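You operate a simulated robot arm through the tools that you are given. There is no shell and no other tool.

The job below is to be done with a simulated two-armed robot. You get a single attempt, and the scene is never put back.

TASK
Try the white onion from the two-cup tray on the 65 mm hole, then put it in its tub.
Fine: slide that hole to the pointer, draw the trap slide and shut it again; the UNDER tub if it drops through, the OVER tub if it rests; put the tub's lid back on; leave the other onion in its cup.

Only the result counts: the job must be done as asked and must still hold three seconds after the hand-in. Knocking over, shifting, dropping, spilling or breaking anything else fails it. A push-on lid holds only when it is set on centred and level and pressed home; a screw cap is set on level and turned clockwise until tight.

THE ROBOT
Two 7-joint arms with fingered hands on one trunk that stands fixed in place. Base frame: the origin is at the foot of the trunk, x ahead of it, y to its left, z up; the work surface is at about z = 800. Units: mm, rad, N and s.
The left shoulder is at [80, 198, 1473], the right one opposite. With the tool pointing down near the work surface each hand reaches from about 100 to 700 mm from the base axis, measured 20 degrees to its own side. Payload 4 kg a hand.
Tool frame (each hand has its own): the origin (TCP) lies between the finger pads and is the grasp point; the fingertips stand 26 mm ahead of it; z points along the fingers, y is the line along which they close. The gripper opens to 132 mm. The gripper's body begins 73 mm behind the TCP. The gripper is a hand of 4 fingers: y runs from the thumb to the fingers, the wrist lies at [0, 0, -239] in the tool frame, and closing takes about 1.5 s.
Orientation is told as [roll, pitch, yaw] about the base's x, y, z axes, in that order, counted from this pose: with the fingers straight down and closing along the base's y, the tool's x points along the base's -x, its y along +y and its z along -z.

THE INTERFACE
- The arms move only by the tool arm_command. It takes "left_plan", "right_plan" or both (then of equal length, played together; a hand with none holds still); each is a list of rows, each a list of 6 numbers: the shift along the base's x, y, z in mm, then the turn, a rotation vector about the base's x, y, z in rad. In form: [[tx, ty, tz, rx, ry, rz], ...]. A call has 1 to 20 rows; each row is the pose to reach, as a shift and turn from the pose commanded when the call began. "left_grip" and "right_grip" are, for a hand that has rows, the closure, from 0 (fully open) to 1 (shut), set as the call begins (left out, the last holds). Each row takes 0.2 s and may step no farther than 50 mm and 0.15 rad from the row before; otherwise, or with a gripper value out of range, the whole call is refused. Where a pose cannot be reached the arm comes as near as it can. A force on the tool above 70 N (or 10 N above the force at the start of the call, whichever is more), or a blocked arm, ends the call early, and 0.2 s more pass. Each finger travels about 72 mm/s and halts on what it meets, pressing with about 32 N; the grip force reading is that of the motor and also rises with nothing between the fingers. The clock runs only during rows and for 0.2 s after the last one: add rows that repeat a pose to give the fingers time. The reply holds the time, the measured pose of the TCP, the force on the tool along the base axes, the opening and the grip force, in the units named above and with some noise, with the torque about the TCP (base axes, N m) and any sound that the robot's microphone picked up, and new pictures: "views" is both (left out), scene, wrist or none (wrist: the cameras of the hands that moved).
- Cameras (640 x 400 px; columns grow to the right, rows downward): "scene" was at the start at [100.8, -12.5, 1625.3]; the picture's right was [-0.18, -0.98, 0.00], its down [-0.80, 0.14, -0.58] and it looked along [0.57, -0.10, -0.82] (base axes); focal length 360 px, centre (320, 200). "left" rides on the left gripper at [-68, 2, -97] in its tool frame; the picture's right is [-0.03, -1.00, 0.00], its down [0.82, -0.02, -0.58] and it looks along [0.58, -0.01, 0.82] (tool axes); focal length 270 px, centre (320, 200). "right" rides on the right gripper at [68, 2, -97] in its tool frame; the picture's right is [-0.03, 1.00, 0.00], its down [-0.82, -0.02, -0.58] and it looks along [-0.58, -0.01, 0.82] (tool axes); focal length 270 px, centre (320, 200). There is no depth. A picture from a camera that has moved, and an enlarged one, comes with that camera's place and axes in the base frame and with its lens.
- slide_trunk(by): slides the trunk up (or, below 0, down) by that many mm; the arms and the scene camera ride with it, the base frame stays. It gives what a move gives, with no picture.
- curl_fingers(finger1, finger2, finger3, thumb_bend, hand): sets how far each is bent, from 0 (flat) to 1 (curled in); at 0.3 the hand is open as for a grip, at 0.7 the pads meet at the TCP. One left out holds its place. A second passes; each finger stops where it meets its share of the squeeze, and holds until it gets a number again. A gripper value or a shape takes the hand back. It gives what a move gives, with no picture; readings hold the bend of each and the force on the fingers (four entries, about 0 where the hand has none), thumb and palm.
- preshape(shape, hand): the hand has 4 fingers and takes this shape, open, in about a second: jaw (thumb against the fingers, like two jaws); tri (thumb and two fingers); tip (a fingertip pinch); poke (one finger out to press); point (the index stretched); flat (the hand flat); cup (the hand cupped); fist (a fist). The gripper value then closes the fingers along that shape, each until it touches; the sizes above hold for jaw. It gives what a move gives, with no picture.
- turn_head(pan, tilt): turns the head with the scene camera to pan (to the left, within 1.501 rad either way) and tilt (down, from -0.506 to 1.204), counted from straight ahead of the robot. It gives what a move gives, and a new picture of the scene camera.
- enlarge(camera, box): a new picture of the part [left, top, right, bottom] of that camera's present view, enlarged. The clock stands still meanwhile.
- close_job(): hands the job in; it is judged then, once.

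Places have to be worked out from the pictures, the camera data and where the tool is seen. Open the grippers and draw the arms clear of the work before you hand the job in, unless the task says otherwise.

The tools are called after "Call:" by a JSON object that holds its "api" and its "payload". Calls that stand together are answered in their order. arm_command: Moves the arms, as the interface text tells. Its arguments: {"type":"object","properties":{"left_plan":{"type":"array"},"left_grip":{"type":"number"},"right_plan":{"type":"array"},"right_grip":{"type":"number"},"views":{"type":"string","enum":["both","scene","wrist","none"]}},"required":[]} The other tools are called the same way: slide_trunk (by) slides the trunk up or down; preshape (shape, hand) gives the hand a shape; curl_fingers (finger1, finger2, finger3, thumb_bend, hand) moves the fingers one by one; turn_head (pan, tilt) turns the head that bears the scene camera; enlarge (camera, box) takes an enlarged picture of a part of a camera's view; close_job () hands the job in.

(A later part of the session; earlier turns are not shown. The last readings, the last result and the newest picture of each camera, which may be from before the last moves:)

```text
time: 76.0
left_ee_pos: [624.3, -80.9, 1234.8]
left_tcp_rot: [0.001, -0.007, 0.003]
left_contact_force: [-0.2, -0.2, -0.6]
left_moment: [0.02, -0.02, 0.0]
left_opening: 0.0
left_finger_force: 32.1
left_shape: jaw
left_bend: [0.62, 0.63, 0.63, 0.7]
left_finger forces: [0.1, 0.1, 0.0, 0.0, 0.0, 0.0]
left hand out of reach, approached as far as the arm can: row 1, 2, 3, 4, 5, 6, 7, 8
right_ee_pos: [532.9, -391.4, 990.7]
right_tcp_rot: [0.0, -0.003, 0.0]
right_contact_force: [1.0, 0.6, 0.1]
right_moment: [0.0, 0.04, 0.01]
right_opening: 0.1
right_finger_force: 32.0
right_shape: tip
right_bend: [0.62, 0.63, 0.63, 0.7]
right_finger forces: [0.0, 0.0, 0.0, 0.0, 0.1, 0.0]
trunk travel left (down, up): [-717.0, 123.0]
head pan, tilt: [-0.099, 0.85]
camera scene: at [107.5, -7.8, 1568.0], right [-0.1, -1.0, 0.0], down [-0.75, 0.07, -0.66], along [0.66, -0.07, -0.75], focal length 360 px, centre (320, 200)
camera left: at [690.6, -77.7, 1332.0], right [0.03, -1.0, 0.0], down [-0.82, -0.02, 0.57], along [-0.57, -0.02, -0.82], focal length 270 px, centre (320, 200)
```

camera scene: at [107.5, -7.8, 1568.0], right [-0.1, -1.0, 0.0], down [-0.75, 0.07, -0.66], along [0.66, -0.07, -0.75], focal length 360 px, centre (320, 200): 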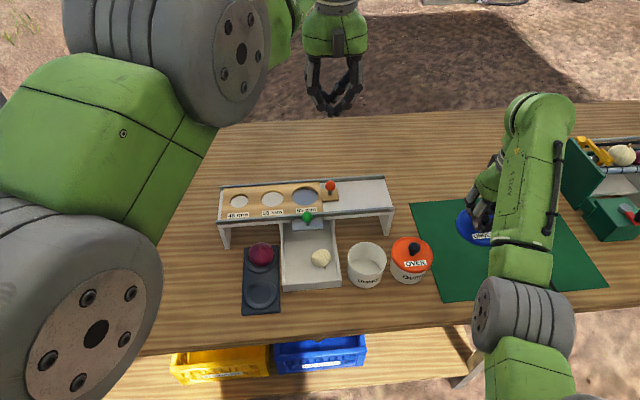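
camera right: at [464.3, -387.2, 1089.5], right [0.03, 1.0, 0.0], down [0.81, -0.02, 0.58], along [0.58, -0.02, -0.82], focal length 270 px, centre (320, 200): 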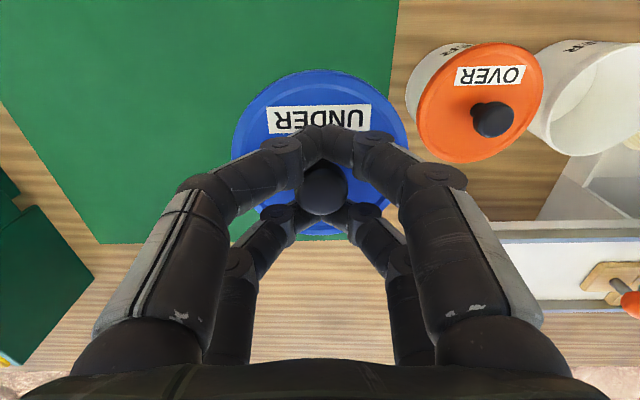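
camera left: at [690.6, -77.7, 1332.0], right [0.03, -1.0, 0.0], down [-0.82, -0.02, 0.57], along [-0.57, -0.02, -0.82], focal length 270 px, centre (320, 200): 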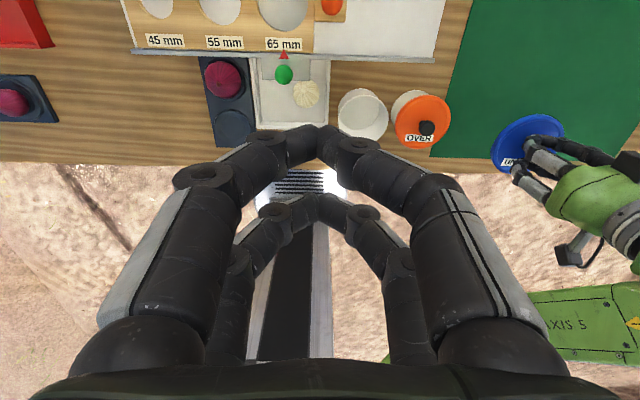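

The left arm seems stuck against a joint limit in this configuration. I'll try backing it out to its own side and see which way it frees.

Call:
{"api": "arm_command", "payload": {"left_plan": [[0, 40, 0, 0, 0, 0], [0, 80, 0, 0, 0, 0], [0, 125, 0, 0, 0, 0], [0, 170, 0, 0, 0, 0], [0, 215, -10, 0, 0, 0], [0, 260, -20, 0, 0, 0], [0, 300, -40, 0, 0, 0]], "views": "scene"}}

```text
time: 77.5
left_ee_pos: [688.9, 210.2, 1234.5]
left_tcp_rot: [-0.002, -0.004, 0.0]
left_contact_force: [0.2, 0.4, 0.5]
left_moment: [0.02, 0.0, -0.03]
left_opening: 0.0
left_finger_force: 31.8
left_shape: jaw
left_bend: [0.62, 0.63, 0.63, 0.7]
left_finger forces: [0.1, 0.0, 0.0, 0.0, 0.0, 0.0]
left hand out of reach, approached as far as the arm can: row 1, 2, 3, 4, 5, 6, 7
right_ee_pos: [533.3, -388.3, 993.2]
right_tcp_rot: [-0.004, -0.002, 0.0]
right_contact_force: [-0.6, -0.8, 0.1]
right_moment: [-0.02, -0.02, -0.01]
right_opening: 0.0
right_finger_force: 31.9
right_shape: tip
right_bend: [0.62, 0.63, 0.63, 0.7]
right_finger forces: [0.0, 0.0, 0.0, 0.1, 0.0, 0.1]
trunk travel left (down, up): [-717.0, 123.0]
head pan, tilt: [-0.099, 0.85]
camera scene: at [107.5, -5.6, 1568.0], right [-0.1, -1.0, 0.0], down [-0.75, 0.07, -0.66], along [0.66, -0.07, -0.75], focal length 360 px, centre (320, 200)
```

scene: 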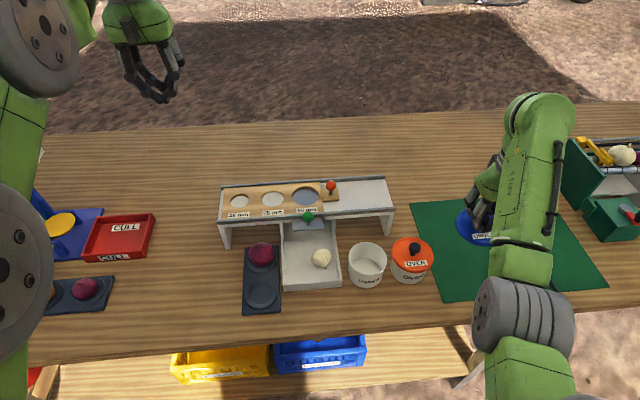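

The arm keeps a fixed height and radius, like a stuck local solution. I'll try freeing it by tilting the tool forward while moving down, well clear of everything.

Call:
{"api": "arm_command", "payload": {"left_plan": [[0, 0, -10, 0, -0.1, 0], [0, 0, -20, 0, -0.2, 0], [-10, 0, -40, 0, -0.3, 0], [-20, 0, -70, 0, -0.4, 0], [-30, 0, -100, 0, -0.4, 0]], "views": "scene"}}

```text
time: 78.8
left_ee_pos: [782.3, 222.7, 1254.3]
left_tcp_rot: [-0.001, -0.404, 0.002]
left_contact_force: [-1.4, 0.0, 0.0]
left_moment: [-0.04, 0.01, 0.0]
left_opening: 0.0
left_finger_force: 32.1
left_shape: jaw
left_bend: [0.62, 0.63, 0.63, 0.7]
left_finger forces: [0.0, 0.0, 0.1, 0.1, 0.0, 0.0]
left hand out of reach, approached as far as the arm can: row 1, 2, 3, 4, 5
right_ee_pos: [534.6, -390.6, 992.1]
right_tcp_rot: [0.0, -0.002, 0.0]
right_contact_force: [0.6, 0.2, 0.2]
right_moment: [0.0, -0.03, -0.01]
right_opening: 0.0
right_finger_force: 31.6
right_shape: tip
right_bend: [0.62, 0.63, 0.63, 0.7]
right_finger forces: [0.0, 0.0, 0.0, 0.0, 0.0, 0.0]
trunk travel left (down, up): [-717.0, 123.0]
head pan, tilt: [-0.099, 0.85]
camera scene: at [107.6, -8.0, 1568.0], right [-0.1, -1.0, 0.0], down [-0.75, 0.07, -0.66], along [0.66, -0.07, -0.75], focal length 360 px, centre (320, 200)
```

scene: 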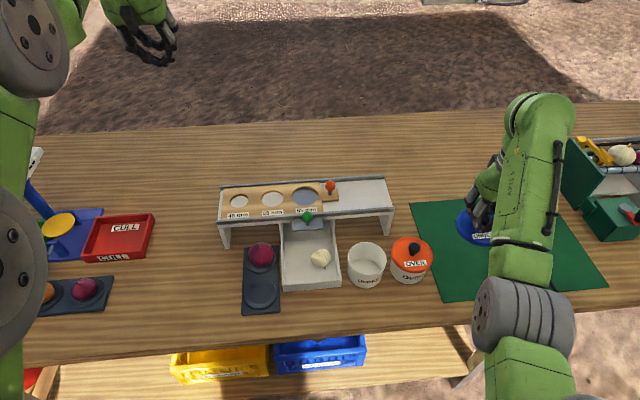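

The wrist centre didn't move at all; only the orientation changed. I'll try moving it upward and outward to escape this branch, removing the tilt.

Call:
{"api": "arm_command", "payload": {"left_plan": [[-20, 0, 20, 0, 0.1, 0], [-40, 0, 50, 0, 0.2, 0], [-60, 0, 80, 0, 0.3, 0], [-80, 0, 110, 0, 0.4, 0], [-80, 0, 140, 0, 0.4, 0]], "views": "scene"}}

```text
time: 80.0
left_ee_pos: [650.1, 233.7, 1367.1]
left_tcp_rot: [0.001, -0.007, 0.001]
left_contact_force: [0.0, 0.0, -0.1]
left_moment: [0.02, 0.01, -0.02]
left_opening: 0.1
left_finger_force: 31.9
left_shape: jaw
left_bend: [0.62, 0.63, 0.63, 0.7]
left_finger forces: [0.0, 0.0, 0.0, 0.0, 0.0, 0.0]
left hand out of reach, approached as far as the arm can: row 2, 3, 4, 5
right_ee_pos: [531.8, -389.2, 992.6]
right_tcp_rot: [-0.001, -0.004, 0.0]
right_contact_force: [-0.1, -0.9, -1.2]
right_moment: [-0.01, -0.03, 0.0]
right_opening: 0.4
right_finger_force: 32.0
right_shape: tip
right_bend: [0.62, 0.63, 0.63, 0.7]
right_finger forces: [0.0, 0.0, 0.1, 0.1, 0.1, 0.0]
trunk travel left (down, up): [-717.0, 123.0]
head pan, tilt: [-0.099, 0.85]
camera scene: at [105.6, -7.6, 1568.1], right [-0.1, -1.0, 0.0], down [-0.75, 0.07, -0.66], along [0.66, -0.07, -0.75], focal length 360 px, centre (320, 200)
```

scene: 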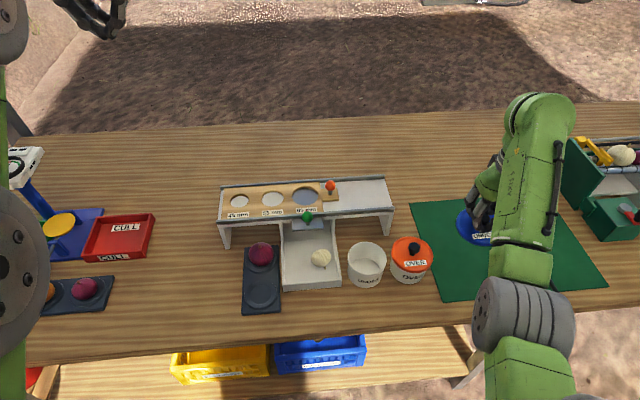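

It can go up but not down in this branch, which it entered while leaving the yaw -1.0 pose. I'll return toward that pose (yaw -1.0, over the slide but high) to unwind the arm the way it came.

Call:
{"api": "arm_command", "payload": {"left_plan": [[0, -20, -15, 0, 0, -0.12], [5, -45, -30, 0, 0, -0.24], [10, -75, -45, 0, 0, -0.36], [15, -110, -60, 0, 0, -0.48], [20, -145, -75, 0, 0, -0.6], [25, -180, -90, 0, 0, -0.72], [30, -215, -105, 0, 0, -0.84], [35, -250, -120, 0, 0, -0.96], [40, -265, -140, 0, 0, -1.0], [40, -265, -170, 0, 0, -1.0], [40, -265, -200, 0, 0, -1.0]], "views": "scene"}}

```text
time: 82.3
left_ee_pos: [679.6, -24.4, 1165.2]
left_tcp_rot: [0.0, -0.011, -0.998]
left_contact_force: [-0.2, -0.3, -0.1]
left_moment: [0.01, -0.01, -0.02]
left_opening: 0.0
left_finger_force: 32.1
left_shape: jaw
left_bend: [0.62, 0.63, 0.63, 0.7]
left_finger forces: [0.0, 0.1, 0.0, 0.0, 0.1, 0.0]
left hand out of reach, approached as far as the arm can: row 2, 3, 7, 8, 9, 10, 11
right_ee_pos: [533.5, -389.6, 992.2]
right_tcp_rot: [-0.002, 0.0, 0.002]
right_contact_force: [-0.7, -0.2, -0.2]
right_moment: [0.0, 0.04, 0.01]
right_opening: 0.1
right_finger_force: 31.8
right_shape: tip
right_bend: [0.62, 0.63, 0.63, 0.7]
right_finger forces: [0.0, 0.0, 0.0, 0.1, 0.0, 0.0]
trunk travel left (down, up): [-717.0, 123.0]
head pan, tilt: [-0.099, 0.85]
camera scene: at [108.0, -8.3, 1568.0], right [-0.1, -1.0, 0.0], down [-0.75, 0.07, -0.66], along [0.66, -0.07, -0.75], focal length 360 px, centre (320, 200)
```

scene: 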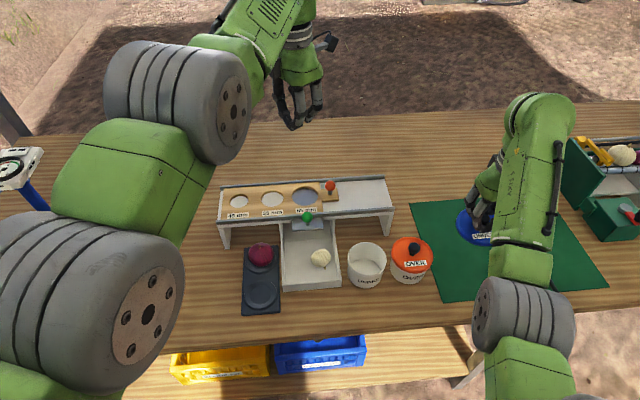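

That freed it: the hand is coming down at yaw -1.0. I'll continue down and back toward (610, -85, 1010), yawing to -0.7.

Call:
{"api": "arm_command", "payload": {"left_plan": [[-5, -8, -35, 0, 0, 0.02], [-12, -16, -70, 0, 0, 0.05], [-20, -25, -105, 0, 0, 0.1], [-30, -35, -135, 0, 0, 0.15], [-42, -45, -150, 0, 0, 0.2], [-55, -52, -155, 0, 0, 0.25], [-68, -60, -155, 0, 0, 0.3], [-68, -60, -155, 0, 0, 0.3]], "views": "scene"}}

```text
time: 84.2
left_ee_pos: [636.1, -98.5, 1012.1]
left_tcp_rot: [-0.002, -0.005, -0.699]
left_contact_force: [-0.1, 0.4, 0.4]
left_moment: [-0.02, 0.01, 0.02]
left_opening: 0.1
left_finger_force: 32.1
left_shape: jaw
left_bend: [0.62, 0.63, 0.63, 0.7]
left_finger forces: [0.0, 0.0, 0.0, 0.0, 0.1, 0.0]
left hand out of reach, approached as far as the arm can: row 4, 5, 6, 7, 8
right_ee_pos: [533.2, -389.5, 992.3]
right_tcp_rot: [-0.002, -0.001, -0.001]
right_contact_force: [-0.3, -0.4, -0.9]
right_moment: [-0.01, 0.02, -0.01]
right_opening: 0.5
right_finger_force: 31.7
right_shape: tip
right_bend: [0.62, 0.63, 0.63, 0.7]
right_finger forces: [0.1, 0.1, 0.1, 0.0, 0.1, 0.0]
trunk travel left (down, up): [-717.0, 123.0]
head pan, tilt: [-0.099, 0.85]
camera scene: at [107.8, -7.6, 1568.0], right [-0.1, -1.0, 0.0], down [-0.75, 0.07, -0.66], along [0.66, -0.07, -0.75], focal length 360 px, centre (320, 200)
```

scene: 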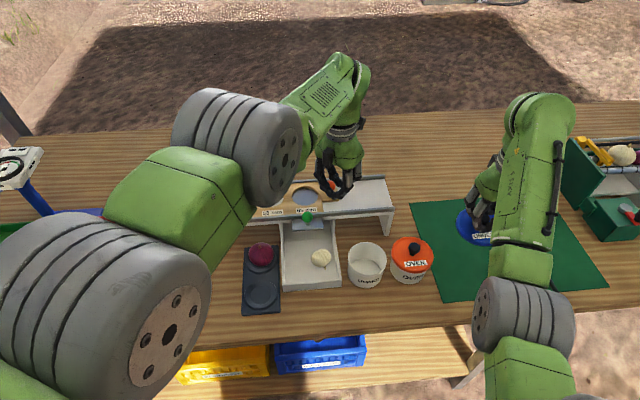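

The elbow still resists coming inward. I'll try once more, going lower while coming back toward (596, -105, 960).

Call:
{"api": "arm_command", "payload": {"left_plan": [[-5, -2, -15, 0, 0, 0], [-12, -4, -30, 0, 0, 0.03], [-22, -6, -42, 0, 0, 0.06], [-32, -6, -50, 0, 0, 0.1], [-40, -6, -50, 0, 0, 0.1]], "views": "scene"}}

```text
time: 85.3
left_ee_pos: [617.8, -116.3, 957.2]
left_tcp_rot: [-0.001, -0.006, -0.598]
left_contact_force: [0.2, 0.1, 0.1]
left_moment: [-0.02, -0.01, 0.0]
left_opening: 0.1
left_finger_force: 32.4
left_shape: jaw
left_bend: [0.62, 0.63, 0.63, 0.7]
left_finger forces: [0.0, 0.0, 0.0, 0.0, 0.0, 0.0]
left hand out of reach, approached as far as the arm can: row 2, 3, 4, 5
right_ee_pos: [533.3, -388.1, 991.6]
right_tcp_rot: [-0.001, -0.003, 0.001]
right_contact_force: [1.1, -0.7, -1.3]
right_moment: [0.04, 0.01, 0.01]
right_opening: 0.0
right_finger_force: 31.7
right_shape: tip
right_bend: [0.62, 0.63, 0.63, 0.7]
right_finger forces: [0.1, 0.0, 0.0, 0.0, 0.0, 0.1]
trunk travel left (down, up): [-717.0, 123.0]
head pan, tilt: [-0.099, 0.85]
camera scene: at [107.6, -7.9, 1568.0], right [-0.1, -1.0, 0.0], down [-0.75, 0.07, -0.66], along [0.66, -0.07, -0.75], focal length 360 px, centre (320, 200)
```

scene: 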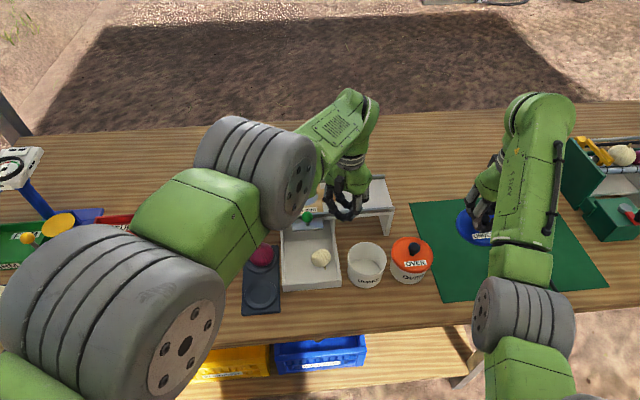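

It's coming inward as it lowers. I'll continue toward (578, -118, 905), staying clear of the green knob.

Call:
{"api": "arm_command", "payload": {"left_plan": [[-8, 0, -10, 0, 0, 0.04], [-16, 0, -22, 0, 0, 0.08], [-26, 0, -34, 0, 0, 0.12], [-36, 0, -44, 0, 0, 0.16], [-42, 0, -50, 0, 0, 0.2], [-42, 0, -50, 0, 0, 0.2]], "views": "both"}}

```text
time: 86.8
left_ee_pos: [595.8, -127.3, 902.1]
left_tcp_rot: [-0.001, -0.007, -0.397]
left_contact_force: [-0.3, -1.2, 0.6]
left_moment: [-0.01, -0.03, -0.02]
left_opening: 0.0
left_finger_force: 31.8
left_shape: jaw
left_bend: [0.63, 0.63, 0.63, 0.7]
left_finger forces: [0.1, 0.0, 0.0, 0.0, 0.0, 0.0]
left hand out of reach, approached as far as the arm can: row 1, 2, 3, 4, 5, 6
right_ee_pos: [532.1, -389.4, 992.3]
right_tcp_rot: [-0.002, -0.003, 0.0]
right_contact_force: [0.4, -0.1, -0.6]
right_moment: [0.02, -0.02, -0.02]
right_opening: 0.1
right_finger_force: 32.2
right_shape: tip
right_bend: [0.62, 0.63, 0.63, 0.7]
right_finger forces: [0.0, 0.1, 0.0, 0.0, 0.0, 0.0]
trunk travel left (down, up): [-717.0, 123.0]
head pan, tilt: [-0.099, 0.85]
camera scene: at [106.2, -7.5, 1568.1], right [-0.1, -1.0, 0.0], down [-0.75, 0.07, -0.66], along [0.66, -0.07, -0.75], focal length 360 px, centre (320, 200)
camera left: at [658.1, -150.6, 997.8], right [-0.36, -0.93, 0.0], down [-0.76, 0.3, 0.57], along [-0.53, 0.21, -0.82], focal length 270 px, centre (320, 200)
```

scene: 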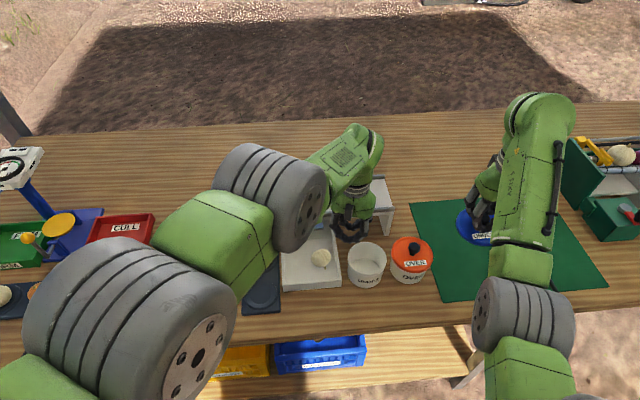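
left: 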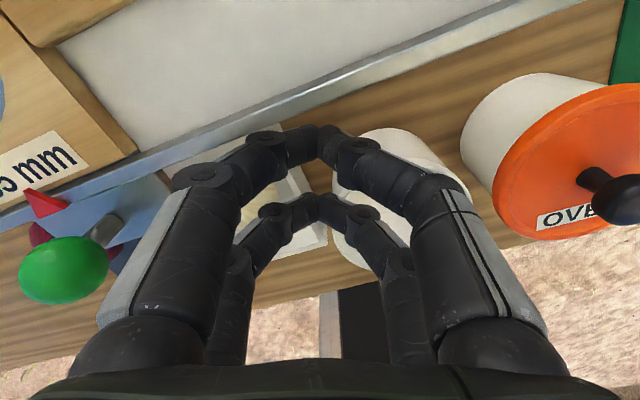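

The left arm is fully stretched and can't fold back from here, so I'll do the rest with the right arm. First I'll retrace the left arm's path to park it high and clear on its own side.

Call:
{"api": "arm_command", "payload": {"left_plan": [[10, 5, 20, 0, 0, -0.08], [20, 10, 50, 0, 0, -0.18], [30, 18, 80, 0, 0, -0.28], [40, 28, 110, 0, 0, -0.35], [50, 45, 150, 0, 0, -0.42], [62, 65, 190, 0, 0, -0.48], [75, 85, 230, 0, 0, -0.54], [83, 100, 265, 0, 0, -0.6], [85, 105, 300, 0, 0, -0.6]], "views": "scene"}}

```text
time: 88.8
left_ee_pos: [675.8, -22.5, 1189.2]
left_tcp_rot: [0.002, -0.01, -0.998]
left_contact_force: [-0.2, -0.5, 0.6]
left_moment: [-0.03, 0.01, -0.02]
left_opening: 0.0
left_finger_force: 32.0
left_shape: jaw
left_bend: [0.63, 0.63, 0.63, 0.7]
left_finger forces: [0.1, 0.0, 0.0, 0.0, 0.0, 0.1]
left hand out of reach, approached as far as the arm can: row 9
right_ee_pos: [530.7, -389.6, 992.1]
right_tcp_rot: [-0.002, -0.003, 0.0]
right_contact_force: [-0.1, 0.3, -0.3]
right_moment: [-0.01, 0.03, -0.02]
right_opening: 0.1
right_finger_force: 32.2
right_shape: tip
right_bend: [0.62, 0.63, 0.63, 0.7]
right_finger forces: [0.0, 0.0, 0.1, 0.0, 0.0, 0.1]
trunk travel left (down, up): [-717.0, 123.0]
head pan, tilt: [-0.099, 0.85]
camera scene: at [106.4, -7.6, 1568.0], right [-0.1, -1.0, 0.0], down [-0.75, 0.07, -0.66], along [0.66, -0.07, -0.75], focal length 360 px, centre (320, 200)
```

scene: 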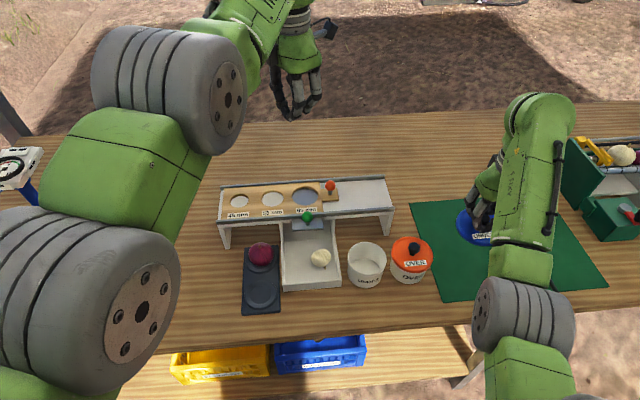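

Now swing the left arm out to its own side, trying also to lower and fold it there, away from the work.

Call:
{"api": "arm_command", "payload": {"left_plan": [[0, 35, 10, 0, 0, 0.08], [0, 75, 20, 0, 0, 0.16], [0, 115, 30, 0, 0, 0.24], [0, 155, 35, 0, 0, 0.32], [0, 195, 35, 0, 0, 0.4], [-5, 235, 35, 0, 0, 0.5], [-15, 275, 30, 0, 0, 0.6], [-25, 310, 20, 0, 0, 0.7], [-35, 340, 0, 0, 0, 0.8], [-50, 365, -30, 0, 0, 0.9], [-70, 380, -60, 0, 0, 1.0], [-90, 390, -90, 0, 0, 1.0]], "views": "scene"}}

```text
time: 91.3
left_ee_pos: [658.8, 384.4, 1236.0]
left_tcp_rot: [-0.002, -0.005, 0.003]
left_contact_force: [0.1, 0.1, 0.1]
left_moment: [0.0, 0.0, 0.0]
left_opening: 0.0
left_finger_force: 31.9
left_shape: jaw
left_bend: [0.63, 0.63, 0.63, 0.7]
left_finger forces: [0.0, 0.0, 0.1, 0.0, 0.1, 0.0]
left hand out of reach, approached as far as the arm can: row 3, 4, 5, 6, 7, 8, 9, 10, 11, 12
right_ee_pos: [533.5, -389.2, 992.0]
right_tcp_rot: [-0.003, -0.001, -0.001]
right_contact_force: [0.4, -0.6, 0.0]
right_moment: [0.02, 0.03, -0.01]
right_opening: 0.1
right_finger_force: 31.7
right_shape: tip
right_bend: [0.62, 0.63, 0.63, 0.7]
right_finger forces: [0.0, 0.0, 0.1, 0.0, 0.1, 0.0]
trunk travel left (down, up): [-717.0, 123.0]
head pan, tilt: [-0.099, 0.85]
camera scene: at [107.4, -7.1, 1568.0], right [-0.1, -1.0, 0.0], down [-0.75, 0.07, -0.66], along [0.66, -0.07, -0.75], focal length 360 px, centre (320, 200)
```

scene: 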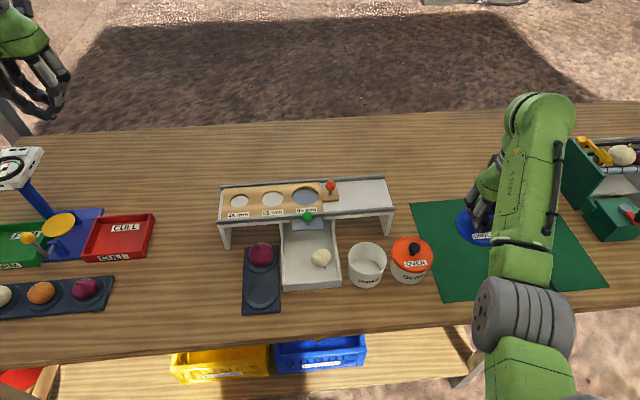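

The left arm is parked clear. Now I'll lower the lid onto the mat with the right hand, quickly at first and then gently until I feel contact.

Call:
{"api": "arm_command", "payload": {"right_plan": [[0, 0, -15, 0, 0, 0], [0, 0, -45, 0, 0, 0], [0, 0, -75, 0, 0, 0], [0, 0, -100, 0, 0, 0], [0, 0, -118, 0, 0, 0], [0, 0, -122, 0, 0, 0]], "views": "both"}}

```text
time: 92.8
left_ee_pos: [660.2, 384.8, 1235.7]
left_tcp_rot: [-0.001, -0.006, 0.003]
left_contact_force: [0.5, 0.3, 0.0]
left_moment: [0.02, 0.02, 0.01]
left_opening: 0.0
left_finger_force: 32.2
left_shape: jaw
left_bend: [0.63, 0.63, 0.63, 0.7]
left_finger forces: [0.0, 0.0, 0.0, 0.0, 0.0, 0.0]
right_ee_pos: [532.0, -388.1, 870.3]
right_tcp_rot: [-0.002, -0.001, -0.001]
right_contact_force: [0.7, 0.3, -0.6]
right_moment: [0.03, 0.01, -0.02]
right_opening: 0.0
right_finger_force: 31.9
right_shape: tip
right_bend: [0.62, 0.63, 0.63, 0.7]
right_finger forces: [0.0, 0.0, 0.1, 0.0, 0.0, 0.0]
trunk travel left (down, up): [-717.0, 123.0]
head pan, tilt: [-0.099, 0.85]
camera scene: at [107.7, -7.8, 1568.0], right [-0.1, -1.0, 0.0], down [-0.75, 0.07, -0.66], along [0.66, -0.07, -0.75], focal length 360 px, centre (320, 200)
camera right: at [465.0, -387.1, 967.7], right [0.03, 1.0, 0.0], down [0.81, -0.02, 0.58], along [0.58, -0.02, -0.82], focal length 270 px, centre (320, 200)
```

scene: 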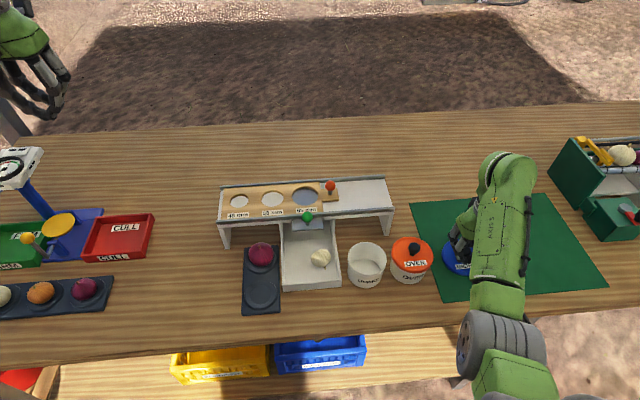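
right: 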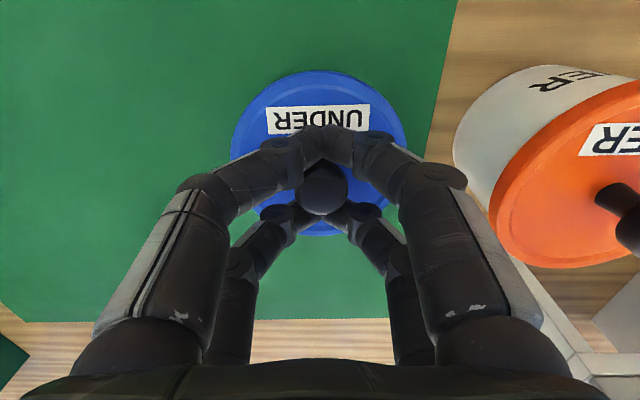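

Clear of the OVER tub by about 25 mm. I'll continue down in small steps.

Call:
{"api": "arm_command", "payload": {"right_plan": [[0, 0, -5, 0, 0, 0], [0, 0, -9, 0, 0, 0], [0, 0, -12, 0, 0, 0], [0, 0, -15, 0, 0, 0]], "views": "wrist"}}

```text
time: 93.8
left_ee_pos: [660.4, 385.3, 1235.0]
left_tcp_rot: [0.001, -0.006, 0.003]
left_contact_force: [-0.1, 0.2, -0.7]
left_moment: [-0.01, 0.0, 0.02]
left_opening: 0.0
left_finger_force: 32.1
left_shape: jaw
left_bend: [0.63, 0.63, 0.63, 0.7]
left_finger forces: [0.0, 0.0, 0.1, 0.0, 0.0, 0.1]
right_ee_pos: [533.7, -388.4, 855.1]
right_tcp_rot: [-0.002, -0.002, -0.001]
right_contact_force: [0.0, -0.2, -0.4]
right_moment: [0.02, -0.01, 0.02]
right_opening: 0.0
right_finger_force: 32.1
right_shape: tip
right_bend: [0.62, 0.63, 0.63, 0.7]
right_finger forces: [0.1, 0.0, 0.0, 0.0, 0.1, 0.1]
trunk travel left (down, up): [-717.0, 123.0]
head pan, tilt: [-0.099, 0.85]
camera right: at [465.1, -387.0, 952.4], right [0.03, 1.0, 0.0], down [0.81, -0.02, 0.58], along [0.58, -0.02, -0.82], focal length 270 px, centre (320, 200)
```

right: 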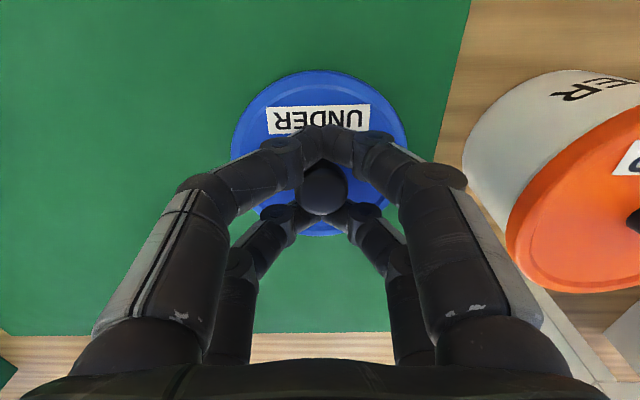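

No contact yet; continuing in 3 mm steps.

Call:
{"api": "arm_command", "payload": {"right_plan": [[0, 0, -3, 0, 0, 0], [0, 0, -6, 0, 0, 0], [0, 0, -9, 0, 0, 0]], "views": "wrist"}}

```text
time: 94.5
left_ee_pos: [660.0, 385.7, 1233.8]
left_tcp_rot: [-0.001, -0.005, 0.002]
left_contact_force: [-0.4, 0.1, 0.7]
left_moment: [-0.01, 0.01, 0.01]
left_opening: 0.0
left_finger_force: 32.1
left_shape: jaw
left_bend: [0.63, 0.63, 0.63, 0.7]
left_finger forces: [0.1, 0.0, 0.0, 0.0, 0.0, 0.1]
right_ee_pos: [535.4, -387.8, 845.7]
right_tcp_rot: [-0.001, -0.002, 0.0]
right_contact_force: [0.4, -0.7, -0.6]
right_moment: [0.03, 0.01, 0.02]
right_opening: 0.0
right_finger_force: 32.1
right_shape: tip
right_bend: [0.62, 0.63, 0.63, 0.7]
right_finger forces: [0.0, 0.0, 0.0, 0.1, 0.0, 0.1]
trunk travel left (down, up): [-717.0, 123.0]
head pan, tilt: [-0.099, 0.85]
camera right: at [465.6, -386.4, 943.4], right [0.02, 1.0, 0.0], down [0.81, -0.02, 0.58], along [0.58, -0.02, -0.82], focal length 270 px, centre (320, 200)
```

right: 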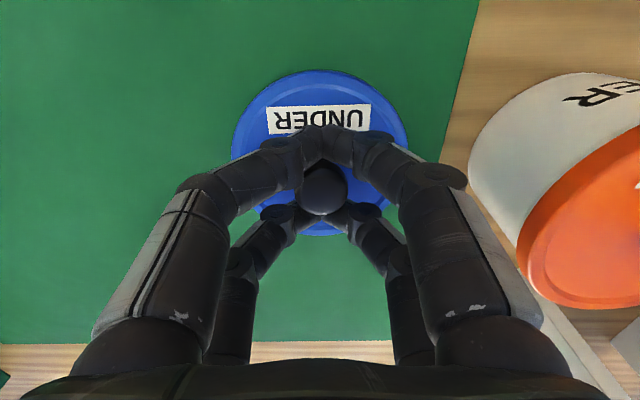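

Still hanging. A few more millimetres.

Call:
{"api": "arm_command", "payload": {"right_plan": [[0, 0, -2, 0, 0, 0], [0, 0, -4, 0, 0, 0], [0, 0, -6, 0, 0, 0]], "views": "wrist"}}

```text
time: 95.3
left_ee_pos: [658.6, 385.1, 1235.9]
left_tcp_rot: [-0.002, -0.008, 0.001]
left_contact_force: [-0.2, 0.7, 0.3]
left_moment: [0.02, 0.02, 0.0]
left_opening: 0.0
left_finger_force: 32.1
left_shape: jaw
left_bend: [0.63, 0.63, 0.63, 0.7]
left_finger forces: [0.0, 0.0, 0.0, 0.0, 0.0, 0.1]
right_ee_pos: [532.8, -388.2, 839.4]
right_tcp_rot: [-0.005, -0.002, 0.0]
right_contact_force: [-0.1, -0.7, 3.2]
right_moment: [0.02, 0.04, -0.01]
right_opening: 0.0
right_finger_force: 32.2
right_shape: tip
right_bend: [0.63, 0.63, 0.63, 0.7]
right_finger forces: [0.0, 0.1, 0.0, 0.0, 0.0, 0.0]
trunk travel left (down, up): [-717.0, 123.0]
head pan, tilt: [-0.099, 0.85]
camera right: at [465.0, -386.0, 938.3], right [0.03, 1.0, 0.0], down [0.81, -0.02, 0.58], along [0.58, -0.02, -0.81], focal length 270 px, centre (320, 200)
```

right: 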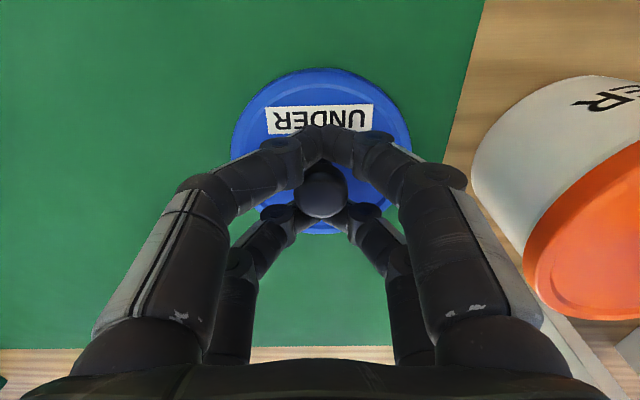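

3 N: the lid rests on the mat. I'll back off 3 mm and open the fingers.

Call:
{"api": "arm_command", "payload": {"right_plan": [[0, 0, 3, 0, 0, 0], [0, 0, 3, 0, 0, 0]], "views": "none"}}

Call:
{"api": "arm_command", "payload": {"right_plan": [[0, 0, 0, 0, 0, 0], [0, 0, 0, 0, 0, 0], [0, 0, 0, 0, 0, 0], [0, 0, 0, 0, 0, 0], [0, 0, 0, 0, 0, 0]], "right_grip": 0.5, "views": "wrist"}}

```text
time: 96.0
left_ee_pos: [660.4, 385.7, 1235.0]
left_tcp_rot: [-0.003, -0.003, 0.002]
left_contact_force: [0.7, -0.3, -0.4]
left_moment: [0.01, 0.01, -0.01]
left_opening: 0.0
left_finger_force: 31.7
left_shape: jaw
left_bend: [0.63, 0.63, 0.63, 0.7]
left_finger forces: [0.1, 0.0, 0.0, 0.0, 0.0, 0.1]
right_ee_pos: [533.3, -388.5, 841.5]
right_tcp_rot: [-0.002, -0.002, -0.001]
right_contact_force: [0.1, -0.6, -0.7]
right_moment: [-0.01, 0.0, 0.0]
right_opening: 0.3
right_finger_force: 31.8
right_shape: tip
right_bend: [0.62, 0.63, 0.63, 0.7]
right_finger forces: [0.0, 0.0, 0.0, 0.0, 0.1, 0.0]
trunk travel left (down, up): [-717.0, 123.0]
head pan, tilt: [-0.099, 0.85]
```

```text
time: 97.2
left_ee_pos: [659.8, 384.2, 1236.4]
left_tcp_rot: [0.0, -0.007, 0.002]
left_contact_force: [-0.5, -0.1, -0.5]
left_moment: [0.0, 0.02, -0.01]
left_opening: 0.1
left_finger_force: 31.9
left_shape: jaw
left_bend: [0.63, 0.63, 0.63, 0.7]
left_finger forces: [0.0, 0.1, 0.1, 0.1, 0.1, 0.0]
right_ee_pos: [534.3, -388.5, 844.0]
right_tcp_rot: [-0.002, -0.003, -0.001]
right_contact_force: [-0.3, -1.0, -0.3]
right_moment: [0.02, 0.01, 0.02]
right_opening: 65.5
right_finger_force: 0.2
right_shape: tip
right_bend: [0.73, 0.73, 0.73, 0.7]
right_finger forces: [0.1, 0.1, 0.0, 0.1, 0.1, 0.0]
trunk travel left (down, up): [-717.0, 123.0]
head pan, tilt: [-0.099, 0.85]
camera right: at [465.3, -386.8, 940.8], right [0.03, 1.0, 0.0], down [0.81, -0.02, 0.58], along [0.58, -0.02, -0.82], focal length 270 px, centre (320, 200)
```

right: 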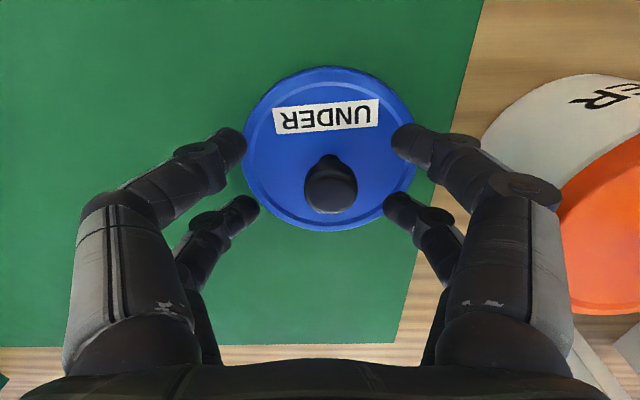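

The lid lies flat on the mat. I'll rise and move the right hand over to the onion in the chute, closing it on the way.

Call:
{"api": "arm_command", "payload": {"right_plan": [[0, 0, 25, 0, 0, 0], [0, 0, 65, 0, 0, 0], [0, 0, 105, 0, 0, 0], [4, 35, 125, 0, 0, 0], [8, 75, 130, 0, 0, 0], [12, 118, 130, 0, 0, 0], [16, 162, 130, 0, 0, 0], [20, 206, 130, 0, 0, 0], [24, 250, 125, 0, 0, 0], [29, 292, 115, 0, 0, 0], [34, 328, 100, 0, 0, 0], [34, 328, 100, 0, 0, 0]], "right_grip": 0.5, "views": "both"}}

```text
time: 99.8
left_ee_pos: [660.3, 383.6, 1235.4]
left_tcp_rot: [0.001, -0.005, 0.001]
left_contact_force: [-0.3, 0.3, 0.0]
left_moment: [0.0, 0.02, 0.01]
left_opening: 0.1
left_finger_force: 31.8
left_shape: jaw
left_bend: [0.63, 0.63, 0.63, 0.7]
left_finger forces: [0.0, 0.0, 0.1, 0.1, 0.0, 0.0]
right_ee_pos: [568.7, -58.7, 942.7]
right_tcp_rot: [-0.003, -0.003, 0.001]
right_contact_force: [0.6, -0.7, 0.2]
right_moment: [-0.02, 0.01, 0.03]
right_opening: 65.7
right_finger_force: 0.1
right_shape: tip
right_bend: [0.73, 0.73, 0.73, 0.7]
right_finger forces: [0.0, 0.1, 0.0, 0.0, 0.0, 0.1]
trunk travel left (down, up): [-717.0, 123.0]
head pan, tilt: [-0.099, 0.85]
camera scene: at [107.2, -7.8, 1568.0], right [-0.1, -1.0, 0.0], down [-0.75, 0.07, -0.66], along [0.66, -0.07, -0.75], focal length 360 px, centre (320, 200)
camera right: at [499.0, -56.7, 1040.4], right [0.03, 1.0, 0.0], down [0.81, -0.02, 0.58], along [0.58, -0.02, -0.81], focal length 270 px, centre (320, 200)
```

scene: 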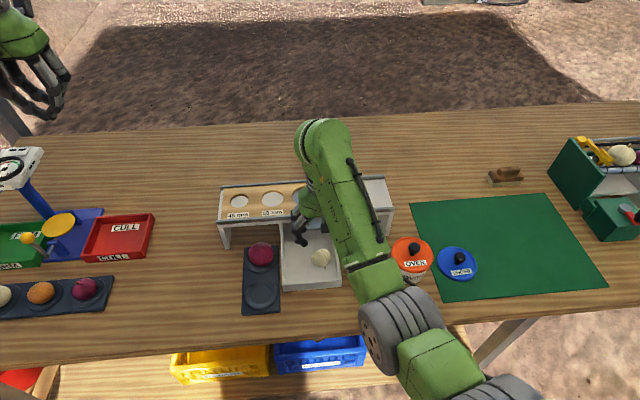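
right: 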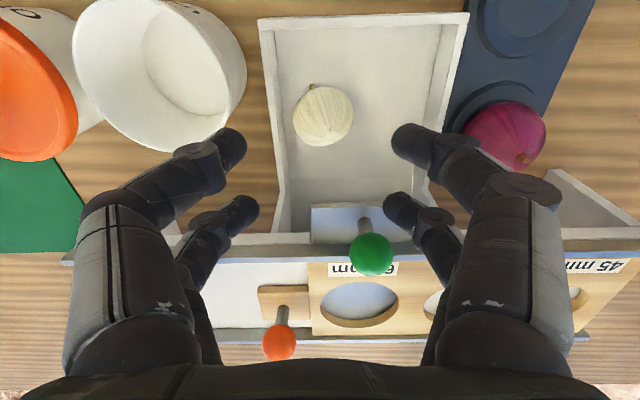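

The onion is at about (568.5, -57), near the chute's right wall. I'll close the hand and lower it just above the onion's top.

Call:
{"api": "arm_command", "payload": {"right_plan": [[0, -2, -10, 0, 0, 0], [0, -3, -25, 0, 0, 0], [0, -4, -40, 0, 0, 0], [0, -4, -54, 0, 0, 0], [0, -4, -54, 0, 0, 0], [0, -4, -54, 0, 0, 0]], "right_grip": 1, "views": "wrist"}}

```text
time: 101.2
left_ee_pos: [660.7, 385.3, 1235.6]
left_tcp_rot: [-0.001, -0.005, 0.001]
left_contact_force: [-0.3, 0.2, -0.8]
left_moment: [-0.01, 0.01, 0.0]
left_opening: 0.0
left_finger_force: 32.1
left_shape: jaw
left_bend: [0.63, 0.63, 0.63, 0.7]
left_finger forces: [0.0, 0.0, 0.0, 0.1, 0.1, 0.0]
right_ee_pos: [568.0, -62.9, 890.1]
right_tcp_rot: [-0.001, -0.003, 0.001]
right_contact_force: [0.3, 0.0, -0.3]
right_moment: [0.05, -0.01, 0.04]
right_opening: 0.1
right_finger_force: 32.0
right_shape: tip
right_bend: [0.62, 0.63, 0.63, 0.7]
right_finger forces: [0.0, 0.0, 0.1, 0.1, 0.0, 0.0]
trunk travel left (down, up): [-717.0, 123.0]
head pan, tilt: [-0.099, 0.85]
camera right: at [500.0, -61.7, 987.2], right [0.03, 1.0, 0.0], down [0.81, -0.02, 0.58], along [0.58, -0.02, -0.81], focal length 270 px, centre (320, 200)
```

right: 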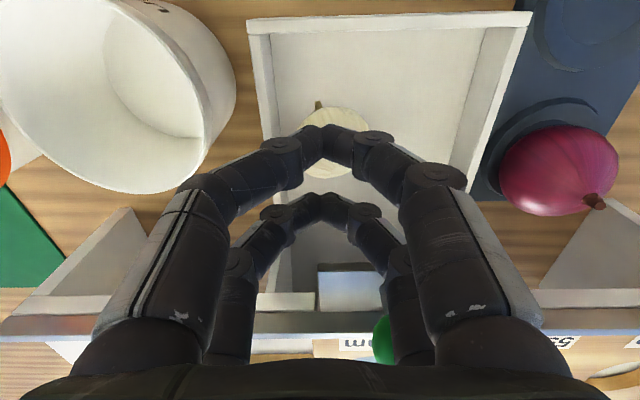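

Now feeling for contact with small downward steps.

Call:
{"api": "arm_command", "payload": {"right_plan": [[0, 0, -4, 0, 0, 0], [0, 0, -8, 0, 0, 0], [0, 0, -11, 0, 0, 0]], "views": "none"}}

```text
time: 102.0
left_ee_pos: [660.8, 384.1, 1235.3]
left_tcp_rot: [-0.002, -0.006, 0.002]
left_contact_force: [-0.8, -0.7, -0.6]
left_moment: [0.0, -0.01, 0.0]
left_opening: 0.2
left_finger_force: 32.1
left_shape: jaw
left_bend: [0.63, 0.63, 0.63, 0.7]
left_finger forces: [0.1, 0.0, 0.0, 0.0, 0.1, 0.0]
right_ee_pos: [569.1, -65.1, 878.5]
right_tcp_rot: [-0.002, 0.0, 0.0]
right_contact_force: [0.4, -0.1, 1.0]
right_moment: [0.01, 0.04, -0.02]
right_opening: 0.2
right_finger_force: 31.9
right_shape: tip
right_bend: [0.62, 0.63, 0.63, 0.7]
right_finger forces: [0.0, 0.0, 0.0, 0.0, 0.0, 0.0]
trunk travel left (down, up): [-717.0, 123.0]
head pan, tilt: [-0.099, 0.85]
```

Call:
{"api": "arm_command", "payload": {"right_plan": [[0, 0, -2, 0, 0, 0], [0, 0, -4, 0, 0, 0]], "views": "wrist"}}

```text
time: 102.5
left_ee_pos: [660.2, 385.9, 1235.3]
left_tcp_rot: [0.001, -0.006, 0.001]
left_contact_force: [-0.2, -0.3, -0.4]
left_moment: [-0.04, -0.01, 0.01]
left_opening: 0.0
left_finger_force: 31.9
left_shape: jaw
left_bend: [0.63, 0.63, 0.63, 0.7]
left_finger forces: [0.0, 0.1, 0.0, 0.0, 0.1, 0.0]
right_ee_pos: [569.4, -65.8, 874.2]
right_tcp_rot: [-0.001, -0.001, 0.0]
right_contact_force: [-0.8, 0.4, 0.5]
right_moment: [0.01, 0.03, 0.0]
right_opening: 0.0
right_finger_force: 32.4
right_shape: tip
right_bend: [0.62, 0.63, 0.63, 0.7]
right_finger forces: [0.0, 0.0, 0.1, 0.0, 0.0, 0.1]
trunk travel left (down, up): [-717.0, 123.0]
head pan, tilt: [-0.099, 0.85]
camera right: at [499.5, -62.8, 971.6], right [0.03, 1.0, 0.0], down [0.82, -0.02, 0.58], along [0.58, -0.02, -0.82], focal length 270 px, centre (320, 200)
```

right: 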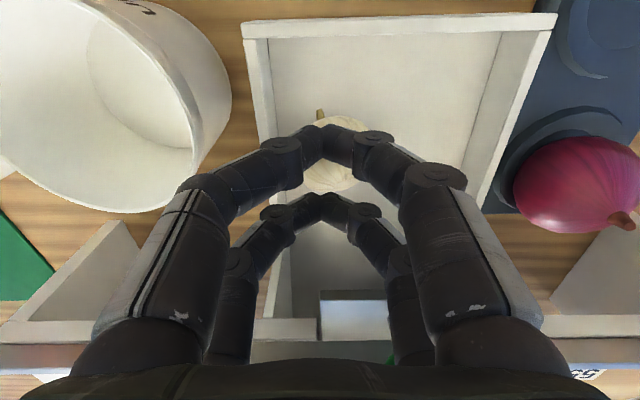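

No contact yet at z≈874; continuing.

Call:
{"api": "arm_command", "payload": {"right_plan": [[0, 0, -2, 0, 0, 0], [0, 0, -4, 0, 0, 0]], "views": "none"}}

```text
time: 103.2
left_ee_pos: [658.6, 384.4, 1237.1]
left_tcp_rot: [0.002, -0.007, 0.002]
left_contact_force: [-1.1, 0.2, -0.4]
left_moment: [0.02, -0.03, -0.03]
left_opening: 0.0
left_finger_force: 32.0
left_shape: jaw
left_bend: [0.63, 0.63, 0.63, 0.7]
left_finger forces: [0.1, 0.0, 0.0, 0.0, 0.0, 0.0]
right_ee_pos: [567.9, -65.1, 873.3]
right_tcp_rot: [-0.002, -0.005, 0.001]
right_contact_force: [-1.2, -1.0, 9.8]
right_moment: [0.03, 0.06, 0.03]
right_opening: 0.0
right_finger_force: 32.1
right_shape: tip
right_bend: [0.63, 0.63, 0.63, 0.7]
right_finger forces: [0.1, 0.0, 0.0, 0.0, 0.1, 0.0]
trunk travel left (down, up): [-717.0, 123.0]
head pan, tilt: [-0.099, 0.85]
```

Contact with the onion's top (about 10 N, centred). I'll ease off slightly and roll it to the left along a shallow arc, pausing halfway to look.

Call:
{"api": "arm_command", "payload": {"right_plan": [[0, 0, 1.2, 0, 0, 0], [0, 4, 1.6, 0, 0, 0], [0, 8, 2.1, 0, 0, 0], [0, 12, 2.5, 0, 0, 0], [0, 16, 2.8, 0, 0, 0], [0, 20, 2.9, 0, 0, 0]], "views": "wrist"}}

```text
time: 104.5
left_ee_pos: [658.5, 385.0, 1235.8]
left_tcp_rot: [-0.002, -0.007, 0.003]
left_contact_force: [0.0, 0.7, 0.4]
left_moment: [-0.04, 0.01, -0.02]
left_opening: 0.0
left_finger_force: 32.2
left_shape: jaw
left_bend: [0.63, 0.63, 0.63, 0.7]
left_finger forces: [0.1, 0.0, 0.0, 0.1, 0.0, 0.0]
right_ee_pos: [566.0, -44.7, 873.3]
right_tcp_rot: [-0.002, -0.004, 0.0]
right_contact_force: [-0.4, 0.8, 11.8]
right_moment: [0.01, 0.0, 0.01]
right_opening: 0.0
right_finger_force: 31.9
right_shape: tip
right_bend: [0.63, 0.64, 0.64, 0.7]
right_finger forces: [0.0, 0.1, 0.0, 0.0, 0.0, 0.0]
trunk travel left (down, up): [-717.0, 123.0]
head pan, tilt: [-0.099, 0.85]
camera right: at [498.0, -42.2, 971.4], right [0.03, 1.0, 0.0], down [0.81, -0.02, 0.58], along [0.58, -0.02, -0.81], focal length 270 px, centre (320, 200)
```

right: 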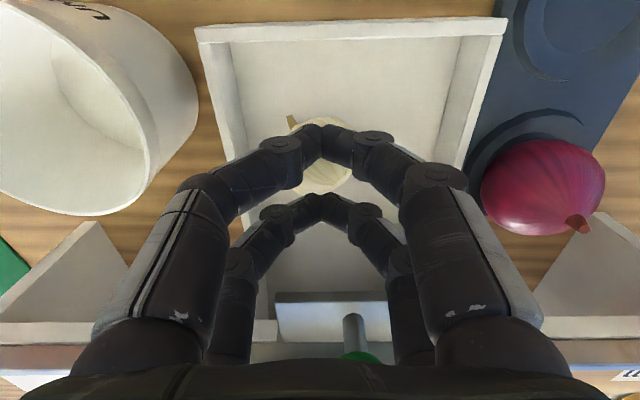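

It rolled well: the onion has moved about 11 mm to y≈-44. Continuing the roll.

Call:
{"api": "arm_command", "payload": {"right_plan": [[1, 4, 0.6, 0, 0, 0], [2, 8, 0.5, 0, 0, 0], [2, 12, 0.2, 0, 0, 0], [2, 16, -0.2, 0, 0, 0], [2, 20, -0.7, 0, 0, 0]], "views": "wrist"}}

```text
time: 105.8
left_ee_pos: [658.8, 384.7, 1235.7]
left_tcp_rot: [-0.001, -0.008, 0.002]
left_contact_force: [0.2, 0.5, -0.1]
left_moment: [0.0, 0.04, 0.02]
left_opening: 0.2
left_finger_force: 31.8
left_shape: jaw
left_bend: [0.63, 0.63, 0.63, 0.7]
left_finger forces: [0.0, 0.0, 0.2, 0.1, 0.0, 0.0]
right_ee_pos: [569.1, -25.5, 872.1]
right_tcp_rot: [-0.002, -0.005, 0.001]
right_contact_force: [-1.1, -0.6, 11.0]
right_moment: [-0.08, 0.04, 0.0]
right_opening: 0.0
right_finger_force: 32.1
right_shape: tip
right_bend: [0.63, 0.64, 0.64, 0.7]
right_finger forces: [0.0, 0.0, 0.1, 0.1, 0.0, 0.0]
trunk travel left (down, up): [-717.0, 123.0]
head pan, tilt: [-0.099, 0.85]
camera right: at [500.5, -22.8, 969.8], right [0.03, 1.0, 0.0], down [0.81, -0.02, 0.58], along [0.58, -0.02, -0.81], focal length 270 px, centre (320, 200)
```

right: 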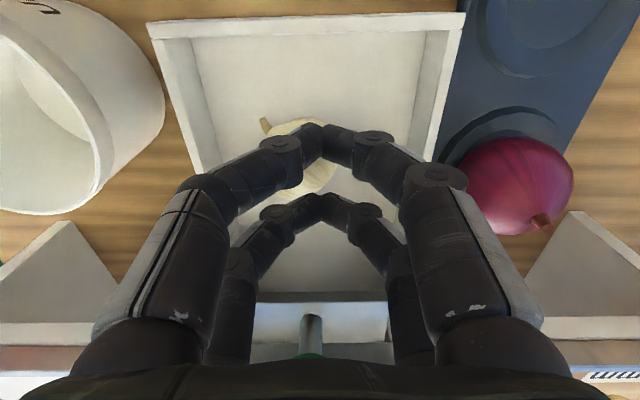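

The onion is now at about y≈-35. I'll lift off, step back right, and do a second short roll.

Call:
{"api": "arm_command", "payload": {"right_plan": [[0, 0, 6, 0, 0, 0], [0, -5, 14, 0, 0, 0], [0, -15, 14, 0, 0, 0], [0, -20, 14, 0, 0, 0], [0, -20, 14, 0, 0, 0]], "views": "wrist"}}

```text
time: 107.0
left_ee_pos: [659.7, 385.8, 1234.8]
left_tcp_rot: [-0.002, -0.005, 0.0]
left_contact_force: [0.2, 0.2, -0.3]
left_moment: [0.0, 0.06, -0.05]
left_opening: 0.2
left_finger_force: 31.6
left_shape: jaw
left_bend: [0.63, 0.63, 0.63, 0.7]
left_finger forces: [0.1, 0.1, 0.0, 0.0, 0.0, 0.0]
right_ee_pos: [569.0, -44.7, 884.6]
right_tcp_rot: [-0.003, -0.004, 0.001]
right_contact_force: [-0.6, 0.2, -0.6]
right_moment: [0.0, 0.02, -0.01]
right_opening: 0.0
right_finger_force: 31.9
right_shape: tip
right_bend: [0.63, 0.64, 0.64, 0.7]
right_finger forces: [0.1, 0.0, 0.1, 0.1, 0.0, 0.0]
trunk travel left (down, up): [-717.0, 123.0]
head pan, tilt: [-0.099, 0.85]
camera right: at [500.8, -42.7, 983.3], right [0.03, 1.0, 0.0], down [0.81, -0.02, 0.58], along [0.58, -0.02, -0.82], focal length 270 px, centre (320, 200)
```

right: 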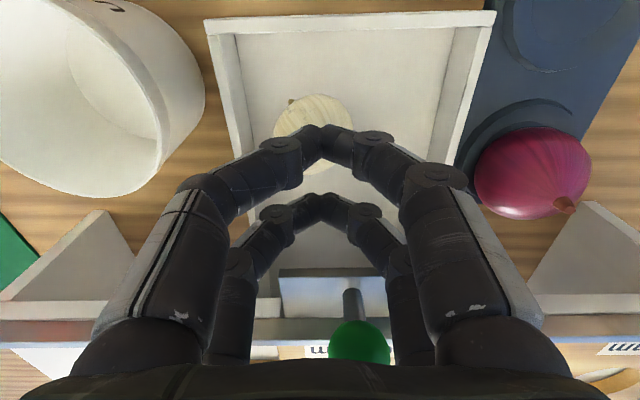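

The onion rolled partly back when I lifted off, because my fingers had passed beyond its top. I'll repeat with shorter strokes that end while the fingertips are still on its right side. First I'll position for a new stroke.

Call:
{"api": "arm_command", "payload": {"right_plan": [[-4, -7, 0, 0, 0, 0], [-8, -13.5, 0, 0, 0, 0], [-8, -13.5, -6, 0, 0, 0], [-8, -13.5, -9, 0, 0, 0], [-8, -13.5, -11, 0, 0, 0]], "views": "wrist"}}

```text
time: 108.2
left_ee_pos: [660.2, 384.6, 1236.2]
left_tcp_rot: [-0.001, -0.004, 0.003]
left_contact_force: [-0.6, 0.3, 0.1]
left_moment: [-0.02, 0.03, -0.01]
left_opening: 0.5
left_finger_force: 31.6
left_shape: jaw
left_bend: [0.63, 0.63, 0.63, 0.7]
left_finger forces: [0.0, 0.0, 0.0, 0.0, 0.1, 0.0]
right_ee_pos: [561.8, -59.1, 873.7]
right_tcp_rot: [-0.003, -0.003, 0.0]
right_contact_force: [0.6, -0.4, -0.2]
right_moment: [0.0, 0.0, -0.01]
right_opening: 0.0
right_finger_force: 32.0
right_shape: tip
right_bend: [0.63, 0.64, 0.64, 0.7]
right_finger forces: [0.1, 0.0, 0.0, 0.0, 0.0, 0.1]
trunk travel left (down, up): [-717.0, 123.0]
head pan, tilt: [-0.099, 0.85]
camera right: at [493.6, -56.0, 972.3], right [0.03, 1.0, 0.0], down [0.82, -0.02, 0.58], along [0.58, -0.02, -0.82], focal length 270 px, centre (320, 200)
```

right: 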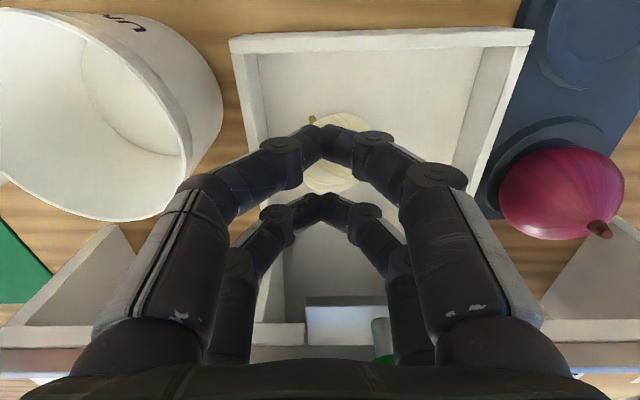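

Onion offset +10 mm left of my fingertips, as wanted. Lowering to contact.

Call:
{"api": "arm_command", "payload": {"right_plan": [[0, 0, -1.5, 0, 0, 0], [0, 0, -3, 0, 0, 0]], "views": "none"}}

```text
time: 108.8
left_ee_pos: [660.0, 384.7, 1236.6]
left_tcp_rot: [-0.003, -0.007, 0.002]
left_contact_force: [0.3, -0.1, -1.5]
left_moment: [-0.01, 0.01, 0.03]
left_opening: 0.2
left_finger_force: 31.4
left_shape: jaw
left_bend: [0.63, 0.63, 0.63, 0.7]
left_finger forces: [0.0, 0.1, 0.1, 0.0, 0.0, 0.0]
right_ee_pos: [563.0, -57.6, 873.7]
right_tcp_rot: [-0.003, -0.002, -0.002]
right_contact_force: [-0.4, 0.9, 4.2]
right_moment: [-0.01, 0.01, 0.04]
right_opening: 0.0
right_finger_force: 32.7
right_shape: tip
right_bend: [0.63, 0.64, 0.64, 0.7]
right_finger forces: [0.0, 0.1, 0.1, 0.0, 0.1, 0.0]
trunk travel left (down, up): [-717.0, 123.0]
head pan, tilt: [-0.099, 0.85]
```

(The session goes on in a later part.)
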